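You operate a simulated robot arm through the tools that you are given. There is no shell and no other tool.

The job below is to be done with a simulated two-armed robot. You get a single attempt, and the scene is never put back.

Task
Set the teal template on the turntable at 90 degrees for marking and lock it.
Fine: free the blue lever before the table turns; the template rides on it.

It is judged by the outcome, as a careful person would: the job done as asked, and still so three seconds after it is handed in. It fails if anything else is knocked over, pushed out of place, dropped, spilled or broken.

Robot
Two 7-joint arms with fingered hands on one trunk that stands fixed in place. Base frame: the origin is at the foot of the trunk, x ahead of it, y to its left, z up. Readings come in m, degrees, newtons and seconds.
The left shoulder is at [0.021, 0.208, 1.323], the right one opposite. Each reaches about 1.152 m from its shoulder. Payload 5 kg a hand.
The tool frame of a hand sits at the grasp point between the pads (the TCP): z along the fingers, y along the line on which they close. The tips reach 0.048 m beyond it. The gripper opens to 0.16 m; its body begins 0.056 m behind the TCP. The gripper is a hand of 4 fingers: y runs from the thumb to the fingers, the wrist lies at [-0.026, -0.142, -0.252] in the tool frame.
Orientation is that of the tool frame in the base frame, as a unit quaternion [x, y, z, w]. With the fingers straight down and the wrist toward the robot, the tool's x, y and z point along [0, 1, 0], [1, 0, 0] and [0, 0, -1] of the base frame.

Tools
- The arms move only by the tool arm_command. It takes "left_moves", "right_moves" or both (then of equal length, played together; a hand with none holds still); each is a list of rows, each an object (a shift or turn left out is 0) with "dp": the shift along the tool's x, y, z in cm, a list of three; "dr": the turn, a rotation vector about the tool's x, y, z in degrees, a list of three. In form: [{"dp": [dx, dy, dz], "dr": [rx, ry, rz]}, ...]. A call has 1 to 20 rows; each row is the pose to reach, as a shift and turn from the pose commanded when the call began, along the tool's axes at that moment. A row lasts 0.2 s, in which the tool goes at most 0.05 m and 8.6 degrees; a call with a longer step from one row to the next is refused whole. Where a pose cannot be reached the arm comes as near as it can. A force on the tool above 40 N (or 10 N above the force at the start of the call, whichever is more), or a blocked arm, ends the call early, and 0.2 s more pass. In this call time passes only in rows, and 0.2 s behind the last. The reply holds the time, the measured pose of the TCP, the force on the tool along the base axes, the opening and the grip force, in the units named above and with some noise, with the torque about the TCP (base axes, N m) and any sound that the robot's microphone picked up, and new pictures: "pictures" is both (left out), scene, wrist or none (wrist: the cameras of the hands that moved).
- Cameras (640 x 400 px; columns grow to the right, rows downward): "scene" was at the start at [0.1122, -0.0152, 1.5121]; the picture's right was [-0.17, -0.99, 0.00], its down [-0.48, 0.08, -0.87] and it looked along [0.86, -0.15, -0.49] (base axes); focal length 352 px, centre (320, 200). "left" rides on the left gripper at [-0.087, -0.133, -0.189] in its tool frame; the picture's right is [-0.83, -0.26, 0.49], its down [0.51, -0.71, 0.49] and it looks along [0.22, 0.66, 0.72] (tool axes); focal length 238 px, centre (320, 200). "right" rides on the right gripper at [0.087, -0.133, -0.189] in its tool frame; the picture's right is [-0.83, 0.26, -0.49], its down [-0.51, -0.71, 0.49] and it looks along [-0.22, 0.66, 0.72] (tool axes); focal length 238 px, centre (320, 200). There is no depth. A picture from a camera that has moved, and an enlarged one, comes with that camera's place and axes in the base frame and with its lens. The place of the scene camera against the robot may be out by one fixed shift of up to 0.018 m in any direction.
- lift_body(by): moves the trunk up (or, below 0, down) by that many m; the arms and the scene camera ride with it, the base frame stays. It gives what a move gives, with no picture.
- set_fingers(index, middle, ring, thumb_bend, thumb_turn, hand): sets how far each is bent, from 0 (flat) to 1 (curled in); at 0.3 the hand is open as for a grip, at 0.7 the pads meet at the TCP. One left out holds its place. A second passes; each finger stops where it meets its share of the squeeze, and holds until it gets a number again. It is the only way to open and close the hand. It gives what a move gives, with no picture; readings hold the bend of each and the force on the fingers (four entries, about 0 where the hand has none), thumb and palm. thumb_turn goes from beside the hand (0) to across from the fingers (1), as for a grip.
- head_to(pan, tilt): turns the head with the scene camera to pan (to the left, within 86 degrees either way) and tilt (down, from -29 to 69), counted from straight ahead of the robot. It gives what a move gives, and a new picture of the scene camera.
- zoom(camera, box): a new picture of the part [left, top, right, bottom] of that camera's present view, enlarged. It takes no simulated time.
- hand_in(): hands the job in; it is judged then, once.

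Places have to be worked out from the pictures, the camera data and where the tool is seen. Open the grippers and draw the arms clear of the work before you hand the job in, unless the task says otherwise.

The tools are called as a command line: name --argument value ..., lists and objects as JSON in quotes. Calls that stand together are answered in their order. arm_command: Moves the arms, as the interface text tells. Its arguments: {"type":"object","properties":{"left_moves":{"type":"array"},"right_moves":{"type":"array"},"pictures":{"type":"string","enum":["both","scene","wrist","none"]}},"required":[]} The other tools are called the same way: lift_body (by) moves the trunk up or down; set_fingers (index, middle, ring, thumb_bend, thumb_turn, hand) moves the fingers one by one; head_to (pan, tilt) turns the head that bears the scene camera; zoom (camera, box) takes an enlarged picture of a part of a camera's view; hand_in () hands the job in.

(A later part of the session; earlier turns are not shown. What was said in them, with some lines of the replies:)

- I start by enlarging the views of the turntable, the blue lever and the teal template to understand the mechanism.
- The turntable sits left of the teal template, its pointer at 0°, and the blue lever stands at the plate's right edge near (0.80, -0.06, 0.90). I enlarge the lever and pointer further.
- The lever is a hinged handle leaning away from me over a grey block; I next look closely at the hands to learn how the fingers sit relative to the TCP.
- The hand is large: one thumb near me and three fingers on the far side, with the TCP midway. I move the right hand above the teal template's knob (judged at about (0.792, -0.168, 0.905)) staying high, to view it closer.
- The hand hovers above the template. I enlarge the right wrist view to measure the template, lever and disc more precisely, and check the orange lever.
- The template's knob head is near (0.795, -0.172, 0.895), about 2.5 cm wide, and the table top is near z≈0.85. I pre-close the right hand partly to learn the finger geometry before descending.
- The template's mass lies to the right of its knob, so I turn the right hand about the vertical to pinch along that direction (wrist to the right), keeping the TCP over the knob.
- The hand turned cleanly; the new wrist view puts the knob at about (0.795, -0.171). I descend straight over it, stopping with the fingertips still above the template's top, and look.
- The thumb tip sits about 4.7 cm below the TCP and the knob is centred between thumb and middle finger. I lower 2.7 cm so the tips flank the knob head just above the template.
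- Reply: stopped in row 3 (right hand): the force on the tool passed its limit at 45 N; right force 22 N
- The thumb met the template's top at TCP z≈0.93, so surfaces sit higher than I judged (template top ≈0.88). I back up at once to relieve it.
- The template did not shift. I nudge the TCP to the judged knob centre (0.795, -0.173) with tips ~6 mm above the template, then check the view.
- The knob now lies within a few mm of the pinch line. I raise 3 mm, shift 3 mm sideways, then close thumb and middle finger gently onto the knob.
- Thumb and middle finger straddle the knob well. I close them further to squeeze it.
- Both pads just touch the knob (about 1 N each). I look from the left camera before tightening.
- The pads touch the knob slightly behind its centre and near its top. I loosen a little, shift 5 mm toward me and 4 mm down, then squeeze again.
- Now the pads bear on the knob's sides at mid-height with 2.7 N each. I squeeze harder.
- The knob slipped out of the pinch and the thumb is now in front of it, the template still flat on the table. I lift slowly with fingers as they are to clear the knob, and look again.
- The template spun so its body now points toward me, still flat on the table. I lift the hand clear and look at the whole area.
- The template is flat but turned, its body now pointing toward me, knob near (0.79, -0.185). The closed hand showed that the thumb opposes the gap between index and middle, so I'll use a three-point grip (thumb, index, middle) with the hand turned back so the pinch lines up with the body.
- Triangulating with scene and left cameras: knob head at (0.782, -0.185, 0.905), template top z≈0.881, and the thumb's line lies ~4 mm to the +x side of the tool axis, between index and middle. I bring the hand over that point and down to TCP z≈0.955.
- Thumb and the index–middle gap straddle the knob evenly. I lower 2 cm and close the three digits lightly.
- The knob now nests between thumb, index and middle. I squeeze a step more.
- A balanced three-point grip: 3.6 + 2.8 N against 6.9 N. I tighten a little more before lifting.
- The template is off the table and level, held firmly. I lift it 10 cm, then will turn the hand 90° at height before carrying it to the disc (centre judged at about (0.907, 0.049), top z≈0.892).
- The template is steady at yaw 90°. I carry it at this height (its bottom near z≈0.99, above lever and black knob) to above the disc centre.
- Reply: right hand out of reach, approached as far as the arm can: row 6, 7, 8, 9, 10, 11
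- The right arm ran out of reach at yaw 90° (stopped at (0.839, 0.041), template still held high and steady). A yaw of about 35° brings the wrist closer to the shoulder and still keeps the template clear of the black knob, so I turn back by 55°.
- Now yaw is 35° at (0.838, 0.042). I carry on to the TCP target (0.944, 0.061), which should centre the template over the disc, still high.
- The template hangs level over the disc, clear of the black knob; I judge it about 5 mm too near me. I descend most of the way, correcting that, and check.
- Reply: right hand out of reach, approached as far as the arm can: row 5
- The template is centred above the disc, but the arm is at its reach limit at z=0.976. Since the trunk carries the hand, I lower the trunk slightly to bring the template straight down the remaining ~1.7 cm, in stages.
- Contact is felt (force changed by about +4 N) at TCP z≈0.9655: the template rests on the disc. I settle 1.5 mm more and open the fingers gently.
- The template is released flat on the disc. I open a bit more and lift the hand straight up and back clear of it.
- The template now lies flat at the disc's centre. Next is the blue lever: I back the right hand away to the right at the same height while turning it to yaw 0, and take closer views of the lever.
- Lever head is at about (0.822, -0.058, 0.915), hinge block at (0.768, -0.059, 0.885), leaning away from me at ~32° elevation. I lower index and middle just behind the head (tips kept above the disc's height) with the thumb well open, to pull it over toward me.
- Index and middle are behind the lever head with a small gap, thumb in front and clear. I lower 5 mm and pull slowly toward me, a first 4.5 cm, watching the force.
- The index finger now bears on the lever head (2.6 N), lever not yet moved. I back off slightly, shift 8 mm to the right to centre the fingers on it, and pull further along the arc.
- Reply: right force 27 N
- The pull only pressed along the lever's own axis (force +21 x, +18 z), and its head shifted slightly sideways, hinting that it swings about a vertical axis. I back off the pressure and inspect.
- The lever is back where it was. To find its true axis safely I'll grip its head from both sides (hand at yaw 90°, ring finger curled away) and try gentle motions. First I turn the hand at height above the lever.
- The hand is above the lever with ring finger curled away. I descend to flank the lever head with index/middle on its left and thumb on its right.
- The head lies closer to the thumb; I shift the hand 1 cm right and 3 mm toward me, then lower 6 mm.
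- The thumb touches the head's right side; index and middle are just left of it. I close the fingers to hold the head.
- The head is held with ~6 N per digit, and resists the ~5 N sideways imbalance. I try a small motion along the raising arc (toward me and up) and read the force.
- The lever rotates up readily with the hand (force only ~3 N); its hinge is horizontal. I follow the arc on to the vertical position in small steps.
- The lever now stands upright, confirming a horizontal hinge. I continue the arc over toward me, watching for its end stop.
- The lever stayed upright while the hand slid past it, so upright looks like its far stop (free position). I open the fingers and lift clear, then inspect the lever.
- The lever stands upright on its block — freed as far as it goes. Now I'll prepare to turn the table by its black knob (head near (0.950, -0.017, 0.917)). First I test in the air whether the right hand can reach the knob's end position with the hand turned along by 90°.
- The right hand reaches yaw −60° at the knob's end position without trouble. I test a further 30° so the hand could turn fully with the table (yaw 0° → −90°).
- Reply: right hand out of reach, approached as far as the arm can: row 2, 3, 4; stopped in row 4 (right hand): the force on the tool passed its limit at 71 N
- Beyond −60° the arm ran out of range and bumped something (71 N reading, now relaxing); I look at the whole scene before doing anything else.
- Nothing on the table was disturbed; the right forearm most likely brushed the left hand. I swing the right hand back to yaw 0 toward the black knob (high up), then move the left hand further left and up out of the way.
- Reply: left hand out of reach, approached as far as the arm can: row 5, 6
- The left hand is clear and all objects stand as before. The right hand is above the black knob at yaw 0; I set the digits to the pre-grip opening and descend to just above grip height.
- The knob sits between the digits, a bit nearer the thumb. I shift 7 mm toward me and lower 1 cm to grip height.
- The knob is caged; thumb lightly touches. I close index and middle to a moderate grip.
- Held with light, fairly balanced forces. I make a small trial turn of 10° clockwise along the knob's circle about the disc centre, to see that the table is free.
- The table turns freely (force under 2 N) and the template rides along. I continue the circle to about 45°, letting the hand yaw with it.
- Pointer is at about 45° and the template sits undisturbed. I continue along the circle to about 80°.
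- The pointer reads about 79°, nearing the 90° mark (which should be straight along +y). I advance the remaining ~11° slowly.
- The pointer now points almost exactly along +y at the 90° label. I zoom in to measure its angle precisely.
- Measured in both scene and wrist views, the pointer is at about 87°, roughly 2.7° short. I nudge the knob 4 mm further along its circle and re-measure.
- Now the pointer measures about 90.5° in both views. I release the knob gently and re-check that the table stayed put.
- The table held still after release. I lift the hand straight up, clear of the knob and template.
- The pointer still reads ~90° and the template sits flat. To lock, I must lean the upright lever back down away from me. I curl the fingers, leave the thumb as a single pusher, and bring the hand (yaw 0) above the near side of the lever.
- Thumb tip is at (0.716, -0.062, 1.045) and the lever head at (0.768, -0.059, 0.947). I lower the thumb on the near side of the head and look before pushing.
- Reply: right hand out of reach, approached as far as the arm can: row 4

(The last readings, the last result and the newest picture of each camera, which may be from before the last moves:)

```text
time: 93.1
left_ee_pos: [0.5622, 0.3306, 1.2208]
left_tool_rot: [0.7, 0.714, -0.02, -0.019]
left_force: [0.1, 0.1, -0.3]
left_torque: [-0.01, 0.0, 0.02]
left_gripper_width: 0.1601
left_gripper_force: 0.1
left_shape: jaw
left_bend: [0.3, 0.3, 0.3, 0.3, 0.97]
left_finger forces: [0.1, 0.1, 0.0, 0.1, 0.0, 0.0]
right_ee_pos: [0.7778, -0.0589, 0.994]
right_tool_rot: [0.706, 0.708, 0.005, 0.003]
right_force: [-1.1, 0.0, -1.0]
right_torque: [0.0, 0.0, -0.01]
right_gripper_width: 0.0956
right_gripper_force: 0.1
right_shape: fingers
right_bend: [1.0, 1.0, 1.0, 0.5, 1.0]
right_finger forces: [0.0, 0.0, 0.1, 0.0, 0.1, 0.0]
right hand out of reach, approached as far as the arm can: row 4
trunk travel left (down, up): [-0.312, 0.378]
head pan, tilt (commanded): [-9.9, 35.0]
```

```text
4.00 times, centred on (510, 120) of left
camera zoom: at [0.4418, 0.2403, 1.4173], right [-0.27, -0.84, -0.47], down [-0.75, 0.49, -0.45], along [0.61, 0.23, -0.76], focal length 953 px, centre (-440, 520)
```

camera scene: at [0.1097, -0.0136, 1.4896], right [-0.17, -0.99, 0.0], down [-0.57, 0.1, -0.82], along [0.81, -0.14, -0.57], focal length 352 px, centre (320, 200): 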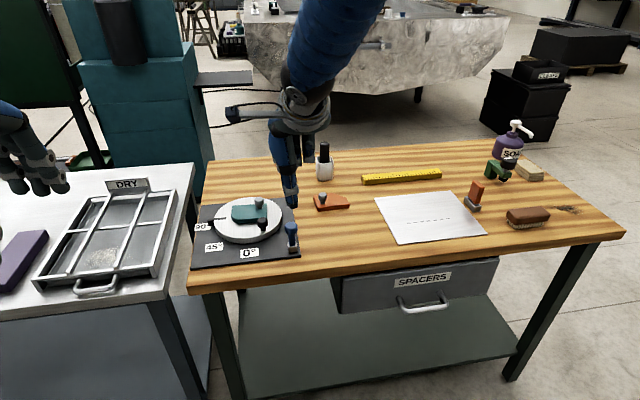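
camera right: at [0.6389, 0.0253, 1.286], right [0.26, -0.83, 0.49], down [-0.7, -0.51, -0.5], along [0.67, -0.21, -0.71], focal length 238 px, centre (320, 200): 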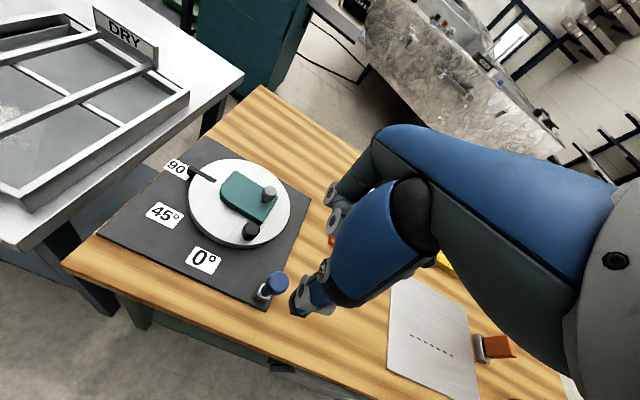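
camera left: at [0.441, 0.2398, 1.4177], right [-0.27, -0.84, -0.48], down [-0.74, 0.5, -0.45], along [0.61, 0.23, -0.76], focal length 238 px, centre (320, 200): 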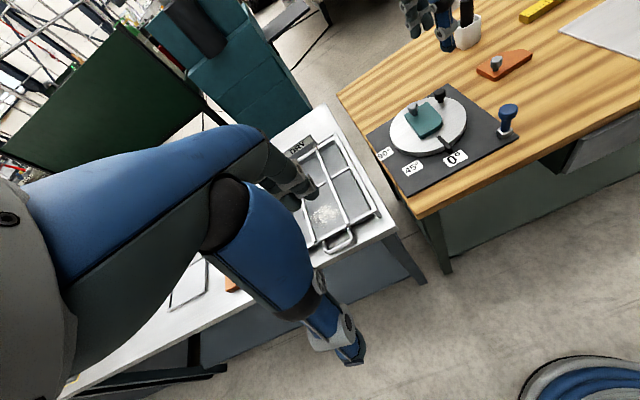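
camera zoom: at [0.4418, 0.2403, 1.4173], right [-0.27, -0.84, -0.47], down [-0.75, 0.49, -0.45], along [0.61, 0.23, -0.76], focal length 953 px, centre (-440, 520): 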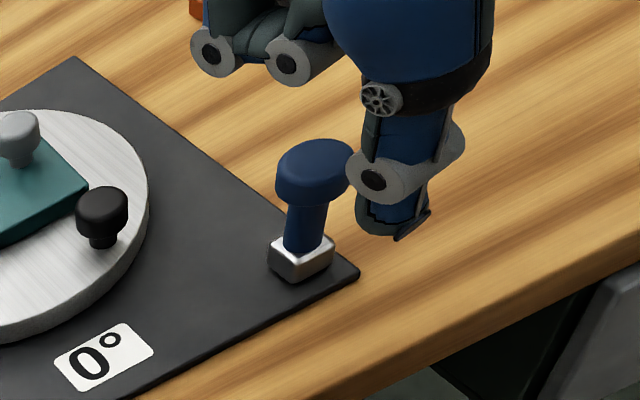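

The thumb is just in front of the lever head, aligned with it. I push slowly away from me.

arm_command --right_moves '[{"dp": [0, 1.0, 0]}, {"dp": [0, 2.0, 0]}, {"dp": [0, 2.8, 0]}, {"dp": [0, 3.6, 0]}, {"dp": [0, 4.4, 0.1]}, {"dp": [0, 5.2, 0.2]}, {"dp": [0, 6.0, 0.3]}]' --pictures "none"

zoom --camera "scene" --box '[250, 190, 330, 270]'

zoom --camera "left" --box '[460, 70, 560, 170]'

```text
time: 94.7
left_ee_pos: [0.5613, 0.3309, 1.2213]
left_tool_rot: [0.699, 0.714, -0.019, -0.018]
left_force: [-1.1, -0.6, -0.7]
left_torque: [0.04, 0.02, -0.01]
left_gripper_width: 0.1602
left_gripper_force: 0.0
left_shape: jaw
left_bend: [0.3, 0.3, 0.3, 0.3, 0.97]
left_finger forces: [0.1, 0.0, 0.0, 0.0, 0.0, 0.1]
right_ee_pos: [0.8368, -0.0598, 0.9922]
right_tool_rot: [0.706, 0.708, 0.006, 0.004]
right_force: [-0.2, 0.3, -0.5]
right_torque: [-0.03, 0.05, 0.01]
right_gripper_width: 0.0957
right_gripper_force: 0.1
right_shape: fingers
right_bend: [1.0, 1.0, 1.0, 0.5, 1.0]
right_finger forces: [0.0, 0.0, 0.1, 0.0, 0.2, 0.0]
trunk travel left (down, up): [-0.312, 0.378]
head pan, tilt (commanded): [-9.9, 35.0]
```

```text
5.00 times, centred on (290, 230) of scene
camera zoom: at [0.1099, -0.0147, 1.4896], right [-0.17, -0.99, 0.0], down [-0.57, 0.1, -0.82], along [0.81, -0.14, -0.57], focal length 1759 px, centre (470, 50)
```

zoom: 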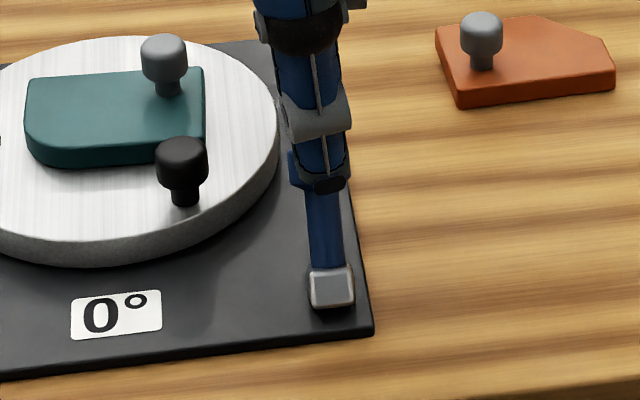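

```text
4.00 times, centred on (510, 120) of left
camera zoom: at [0.4421, 0.2403, 1.4172], right [-0.27, -0.84, -0.47], down [-0.75, 0.49, -0.45], along [0.61, 0.23, -0.76], focal length 953 px, centre (-440, 520)
```

zoom: 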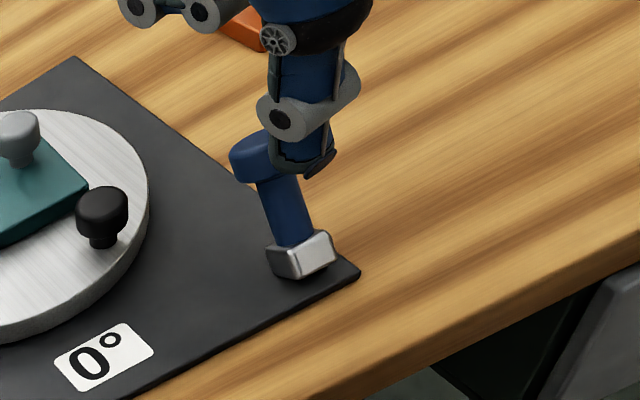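

The lever leans over easily, at about 50° now. I continue forward and down along its arc to press it to its locked stop.

arm_command --right_moves '[{"dp": [0, 0.6, 0.1]}, {"dp": [0, 1.3, 0.3]}, {"dp": [0, 1.9, 0.5]}, {"dp": [0, 2.5, 0.9]}, {"dp": [0, 3.0, 1.3]}, {"dp": [0, 3.3, 1.7]}, {"dp": [0, 3.5, 2.0]}]' --pictures "none"

zoom --camera "scene" --box '[250, 190, 330, 270]'

zoom --camera "left" --box '[460, 70, 560, 170]'

```text
time: 96.3
left_ee_pos: [0.561, 0.3311, 1.2226]
left_tool_rot: [0.699, 0.714, -0.019, -0.019]
left_force: [-0.5, 0.2, -0.3]
left_torque: [-0.02, -0.01, -0.01]
left_gripper_width: 0.1601
left_gripper_force: 0.1
left_shape: jaw
left_bend: [0.3, 0.3, 0.3, 0.3, 0.97]
left_finger forces: [0.0, 0.0, 0.0, 0.0, 0.0, 0.0]
right_ee_pos: [0.8726, -0.0587, 0.9754]
right_tool_rot: [0.707, 0.708, 0.007, 0.004]
right_force: [-3.2, 0.5, 13.0]
right_torque: [0.04, 0.78, -0.07]
right_gripper_width: 0.0968
right_gripper_force: 6.0
right_shape: fingers
right_bend: [1.0, 1.0, 1.0, 0.49, 1.0]
right_finger forces: [0.0, 0.1, 0.0, 0.0, 13.0, 0.1]
trunk travel left (down, up): [-0.312, 0.378]
head pan, tilt (commanded): [-9.9, 35.0]
```

```text
5.00 times, centred on (290, 230) of scene
camera zoom: at [0.1082, -0.0144, 1.4899], right [-0.17, -0.99, 0.0], down [-0.56, 0.1, -0.82], along [0.81, -0.14, -0.57], focal length 1759 px, centre (470, 50)
```

zoom: 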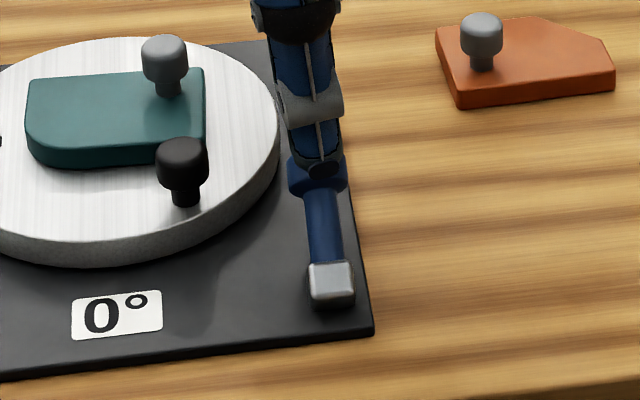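

```text
4.00 times, centred on (510, 120) of left
camera zoom: at [0.4404, 0.2406, 1.4179], right [-0.27, -0.84, -0.47], down [-0.74, 0.49, -0.45], along [0.61, 0.23, -0.76], focal length 953 px, centre (-440, 520)
```

zoom: 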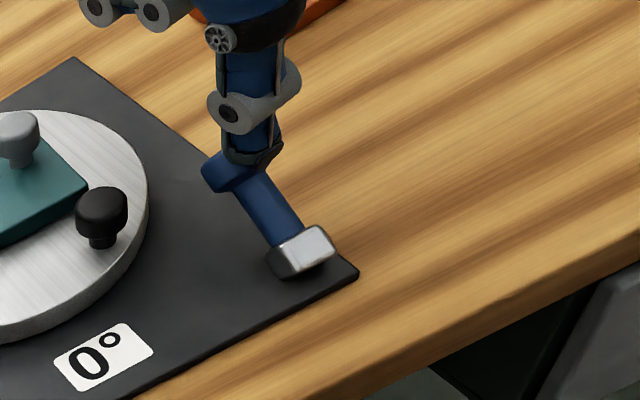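

The lever is back down and now resists with 13 N — at its stop. I press a little more to seat it, then lift off.

arm_command --right_moves '[{"dp": [0, 0.1, 0.3]}, {"dp": [0, 0.1, 0.5]}]' --pictures "none"

arm_command --right_moves '[{"dp": [0, 0, -1]}, {"dp": [0, 0, -3]}, {"dp": [0, 0, -6]}, {"dp": [0, -1, -9]}, {"dp": [0, -3, -12]}]' --pictures "none"

zoom --camera "scene" --box '[180, 170, 320, 280]'

zoom --camera "left" --box '[460, 70, 560, 170]'

```text
time: 96.9
left_ee_pos: [0.5599, 0.3308, 1.2244]
left_tool_rot: [0.699, 0.715, -0.018, -0.017]
left_force: [-0.1, 0.3, -0.7]
left_torque: [0.0, -0.03, 0.04]
left_gripper_width: 0.16
left_gripper_force: 0.1
left_shape: jaw
left_bend: [0.3, 0.3, 0.3, 0.3, 0.97]
left_finger forces: [0.0, 0.0, 0.0, 0.0, 0.0, 0.0]
right_ee_pos: [0.8732, -0.0579, 0.9745]
right_tool_rot: [0.707, 0.707, 0.01, 0.006]
right_force: [-4.0, 1.9, 38.3]
right_torque: [0.02, 2.18, -0.07]
right_gripper_width: 0.097
right_gripper_force: 18.4
right_shape: fingers
right_bend: [1.0, 1.0, 1.0, 0.49, 1.0]
right_finger forces: [0.1, 0.0, 0.1, 0.1, 36.0, 0.1]
trunk travel left (down, up): [-0.312, 0.378]
head pan, tilt (commanded): [-9.9, 35.0]
```

```text
time: 98.1
left_ee_pos: [0.5593, 0.3319, 1.2221]
left_tool_rot: [0.699, 0.715, -0.018, -0.017]
left_force: [-2.2, 0.1, 0.4]
left_torque: [0.0, -0.14, 0.02]
left_gripper_width: 0.1602
left_gripper_force: 0.1
left_shape: jaw
left_bend: [0.3, 0.3, 0.3, 0.3, 0.97]
left_finger forces: [0.0, 0.0, 0.0, 0.0, 0.0, 0.0]
right_ee_pos: [0.8369, -0.0598, 1.0884]
right_tool_rot: [0.706, 0.708, 0.006, 0.003]
right_force: [-1.9, 0.1, -0.7]
right_torque: [-0.04, -0.19, -0.03]
right_gripper_width: 0.0954
right_gripper_force: 0.0
right_shape: fingers
right_bend: [1.0, 1.0, 1.0, 0.5, 1.0]
right_finger forces: [0.0, 0.0, 0.0, 0.1, 0.0, 0.0]
trunk travel left (down, up): [-0.312, 0.378]
head pan, tilt (commanded): [-9.9, 35.0]
```

```text
3.64 times, centred on (250, 225) of scene
camera zoom: at [0.1071, -0.0143, 1.4899], right [-0.17, -0.99, 0.0], down [-0.56, 0.1, -0.82], along [0.81, -0.14, -0.57], focal length 1279 px, centre (574, 109)
```

zoom: 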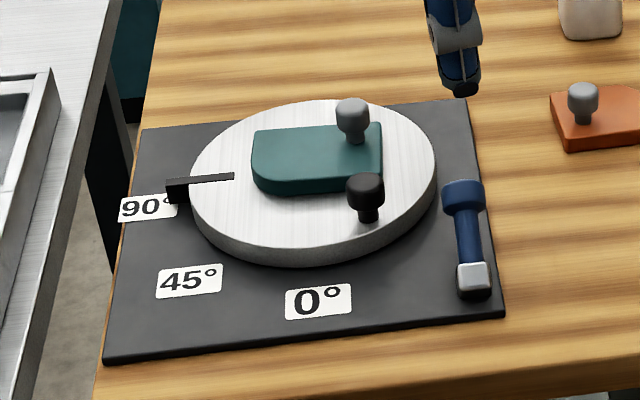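

```text
4.00 times, centred on (510, 120) of left
camera zoom: at [0.4392, 0.2408, 1.4183], right [-0.26, -0.84, -0.47], down [-0.74, 0.49, -0.45], along [0.61, 0.23, -0.76], focal length 953 px, centre (-440, 520)
```

zoom: 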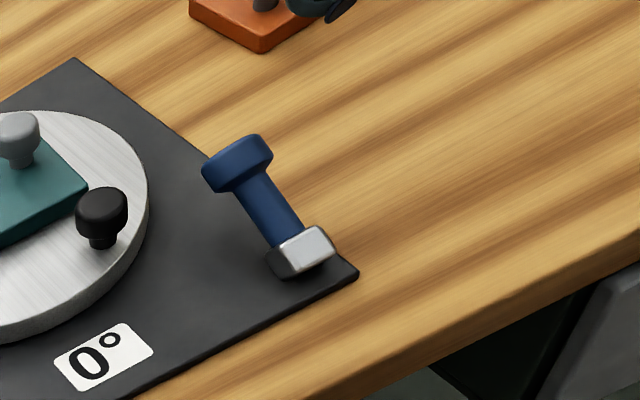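

The lever is back at its original locked lean (head again at (0.822, -0.059, 0.916)). I check the pointer angle and template closely.

zoom --camera "scene" --box '[205, 205, 255, 235]'

zoom --camera "scene" --box '[200, 185, 310, 265]'

zoom --camera "right" --box '[120, 80, 360, 300]'

```text
12.80 times, centred on (230, 220) of scene
camera zoom: at [0.1071, -0.0143, 1.4899], right [-0.17, -0.99, 0.0], down [-0.56, 0.1, -0.82], along [0.81, -0.14, -0.57], focal length 4503 px, centre (1472, -56)
```

zoom: 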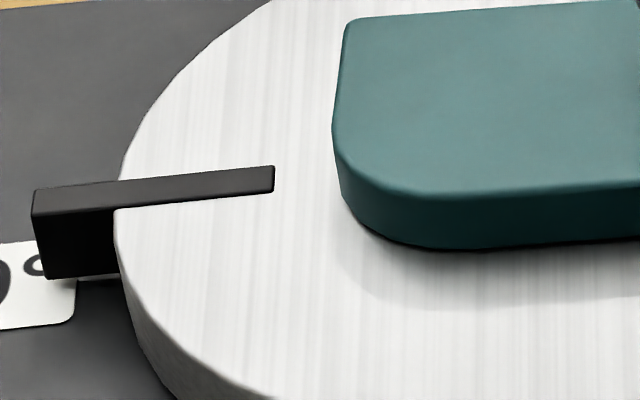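

```text
5.00 times, centred on (255, 225) of scene
camera zoom: at [0.1071, -0.0143, 1.4899], right [-0.17, -0.99, 0.0], down [-0.56, 0.1, -0.82], along [0.81, -0.14, -0.57], focal length 1759 px, centre (645, 75)
```

zoom: 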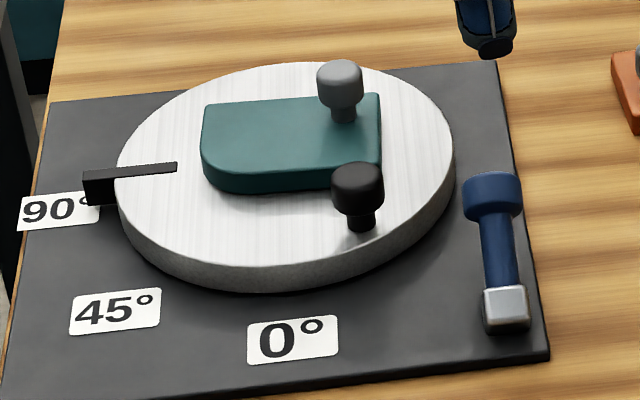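

```text
1.82 times, centred on (240, 190) of right
camera zoom: at [0.7017, 0.0266, 1.276], right [0.25, -0.84, 0.49], down [-0.7, -0.51, -0.5], along [0.67, -0.21, -0.71], focal length 433 px, centre (466, 218)
```

zoom: 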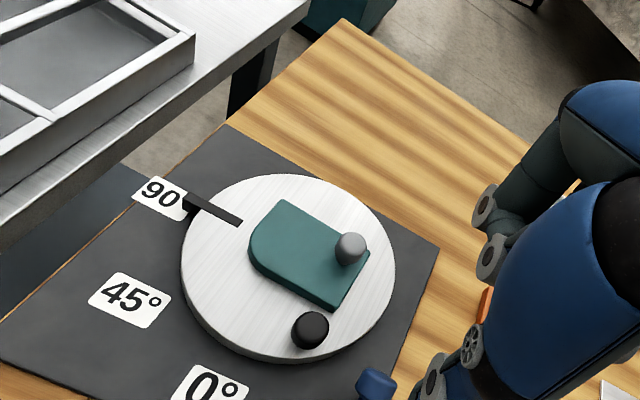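

The template is on the disc with the pointer at the 90° label. One more independent measurement of the pointer from the right camera's zoom before retracting.

zoom --camera "right" --box '[150, 160, 230, 220]'

zoom --camera "left" --box '[370, 100, 450, 180]'

```text
6.67 times, centred on (190, 190) of right
camera zoom: at [0.7017, 0.0266, 1.276], right [0.25, -0.84, 0.49], down [-0.7, -0.51, -0.5], along [0.67, -0.21, -0.71], focal length 1589 px, centre (1187, 267)
```

zoom: 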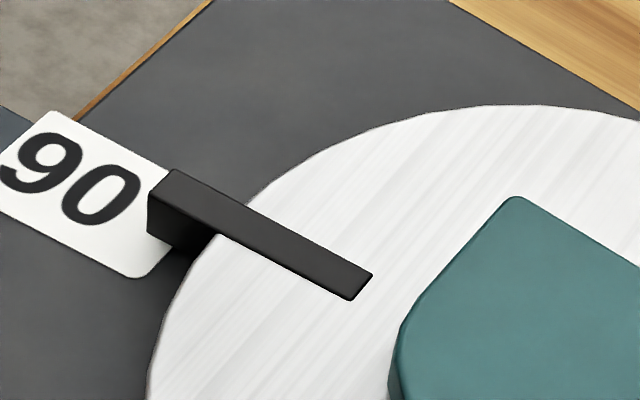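

```text
5.00 times, centred on (410, 140) of left
camera zoom: at [0.4392, 0.2408, 1.4183], right [-0.26, -0.84, -0.47], down [-0.74, 0.49, -0.45], along [0.61, 0.23, -0.76], focal length 1192 px, centre (-130, 500)
```

zoom: 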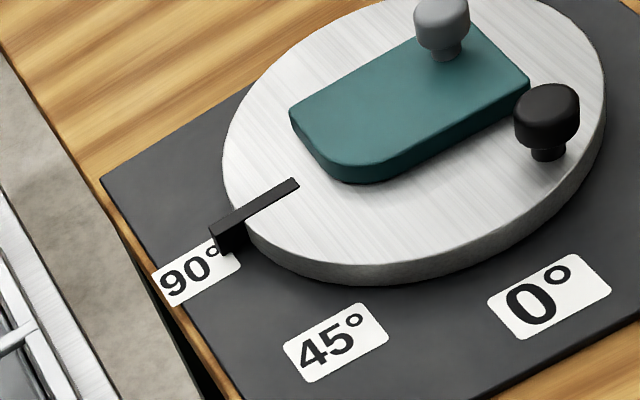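

Pointer edges are parallel to the label and plate edges: 90° within about a degree, lever locked. I draw the right arm up and back to the right, then open the hand.

arm_command --right_moves '[{"dp": [0, -1, -3]}, {"dp": [-2, -4, -6]}, {"dp": [-5, -7, -8]}, {"dp": [-8, -10, -9]}, {"dp": [-11, -13, -9.5]}, {"dp": [-14, -16, -10]}, {"dp": [-17, -18.5, -10]}, {"dp": [-20, -21, -10]}, {"dp": [-23, -23, -10]}, {"dp": [-25, -24, -10]}]' --pictures "none"

set_fingers --hand "right" --index 0.3 --middle 0.3 --ring 0.3 --thumb_bend 0.3

head_to --pan -9.9 --tilt 29.3

zoom --camera "scene" --box '[180, 210, 340, 310]'

```text
time: 100.3
left_ee_pos: [0.5616, 0.3297, 1.2224]
left_tool_rot: [0.699, 0.715, -0.019, -0.019]
left_force: [0.3, -0.4, 0.3]
left_torque: [0.04, -0.03, 0.01]
left_gripper_width: 0.16
left_gripper_force: 0.0
left_shape: jaw
left_bend: [0.3, 0.3, 0.3, 0.3, 0.97]
left_finger forces: [0.0, 0.1, 0.0, 0.1, 0.0, 0.0]
right_ee_pos: [0.5994, -0.3113, 1.184]
right_tool_rot: [0.706, 0.709, 0.007, 0.005]
right_force: [-0.2, -0.4, 0.0]
right_torque: [0.05, -0.01, 0.06]
right_gripper_width: 0.0957
right_gripper_force: 0.0
right_shape: fingers
right_bend: [1.0, 1.0, 1.0, 0.5, 1.0]
right_finger forces: [0.1, 0.0, 0.0, 0.0, 0.1, 0.0]
trunk travel left (down, up): [-0.312, 0.378]
head pan, tilt (commanded): [-9.9, 35.0]
```

```text
time: 101.3
left_ee_pos: [0.5606, 0.3294, 1.2216]
left_tool_rot: [0.699, 0.714, -0.019, -0.019]
left_force: [-0.5, -0.2, -0.5]
left_torque: [0.0, 0.01, -0.02]
left_gripper_width: 0.1599
left_gripper_force: 0.0
left_shape: jaw
left_bend: [0.3, 0.3, 0.3, 0.3, 0.97]
left_finger forces: [0.1, 0.1, 0.0, 0.1, 0.1, 0.1]
right_ee_pos: [0.5987, -0.3101, 1.1843]
right_tool_rot: [0.707, 0.708, 0.007, 0.003]
right_force: [0.3, -0.6, -0.1]
right_torque: [-0.04, 0.03, 0.01]
right_gripper_width: 0.1698
right_gripper_force: 0.2
right_shape: fingers
right_bend: [0.3, 0.3, 0.3, 0.3, 0.98]
right_finger forces: [0.0, 0.1, 0.0, 0.0, 0.0, 0.1]
trunk travel left (down, up): [-0.312, 0.378]
head pan, tilt (commanded): [-9.9, 35.0]
```

```text
time: 101.9
left_ee_pos: [0.5612, 0.3307, 1.2214]
left_tool_rot: [0.699, 0.714, -0.02, -0.019]
left_force: [0.8, -0.4, 0.5]
left_torque: [0.0, -0.01, 0.0]
left_gripper_width: 0.1599
left_gripper_force: 0.1
left_shape: jaw
left_bend: [0.3, 0.3, 0.3, 0.3, 0.97]
left_finger forces: [0.0, 0.0, 0.0, 0.1, 0.1, 0.1]
right_ee_pos: [0.5977, -0.31, 1.1837]
right_tool_rot: [0.707, 0.707, 0.006, 0.003]
right_force: [-0.5, 0.1, 0.5]
right_torque: [-0.01, 0.02, -0.01]
right_gripper_width: 0.1698
right_gripper_force: 0.1
right_shape: fingers
right_bend: [0.3, 0.3, 0.3, 0.3, 0.98]
right_finger forces: [0.0, 0.0, 0.0, 0.0, 0.1, 0.0]
trunk travel left (down, up): [-0.312, 0.378]
head pan, tilt (commanded): [-9.9, 29.3]
camera scene: at [0.1121, -0.0151, 1.4985], right [-0.17, -0.99, 0.0], down [-0.48, 0.08, -0.87], along [0.86, -0.15, -0.49], focal length 352 px, centre (320, 200)
```

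scene: 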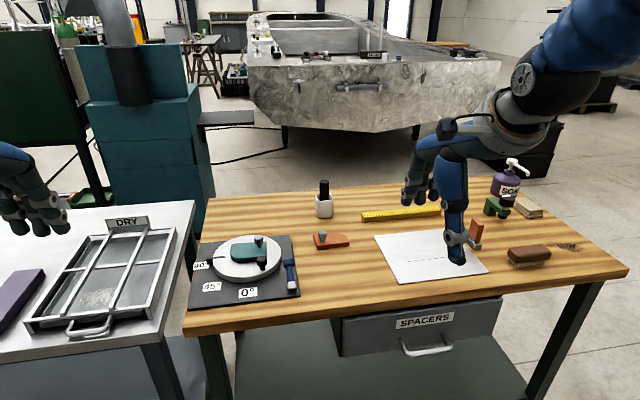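

```text
4.00 times, centred on (260, 260) of scene
camera zoom: at [0.1121, -0.0151, 1.4985], right [-0.17, -0.99, 0.0], down [-0.48, 0.08, -0.87], along [0.86, -0.15, -0.49], focal length 1407 px, centre (560, -40)
```

zoom: 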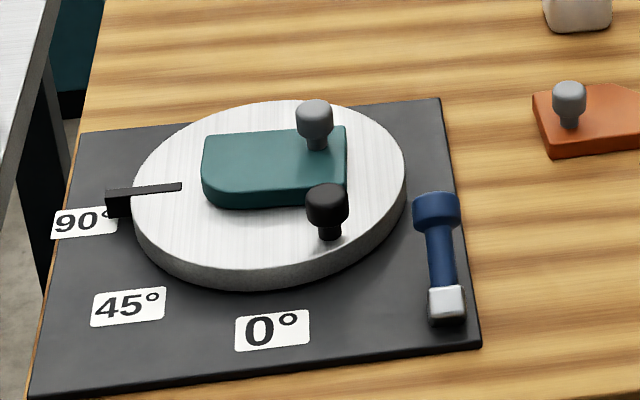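

The template lies flat on the turntable, the pointer is at 90° and the lever leans in its locked position. Everything else stands where it was, with both hands open and clear of the work, so I hand the job in.

hand_in

```text
The job is handed in.
```

I placed the teal template flat near the centre of the turntable, turned the table to 90 degrees and locked the blue lever. The job is handed in; I have no verdict back yet.

- **Angle:** the pointer measured about 90 degrees from three camera views, within roughly one degree. I checked it again after locking and it had not moved.
- **Lock:** I raised the lever upright to free the table before turning. Afterwards I pressed it back to its original leaning position until it met its stop.
- **First grip slipped:** my first grip on the template's knob failed, and the template spun about 120 degrees on the bench, staying flat near the front edge. I picked it up again with a better grip. It therefore sits at a different angle on the disc than it had on the bench.
- **Arm bump:** while testing how far the right arm could turn, it hit something at about 71 N, most likely the left hand. Nothing on the table moved.

Both hands are open and clear of the work, and the other items looked undisturbed in the last picture.
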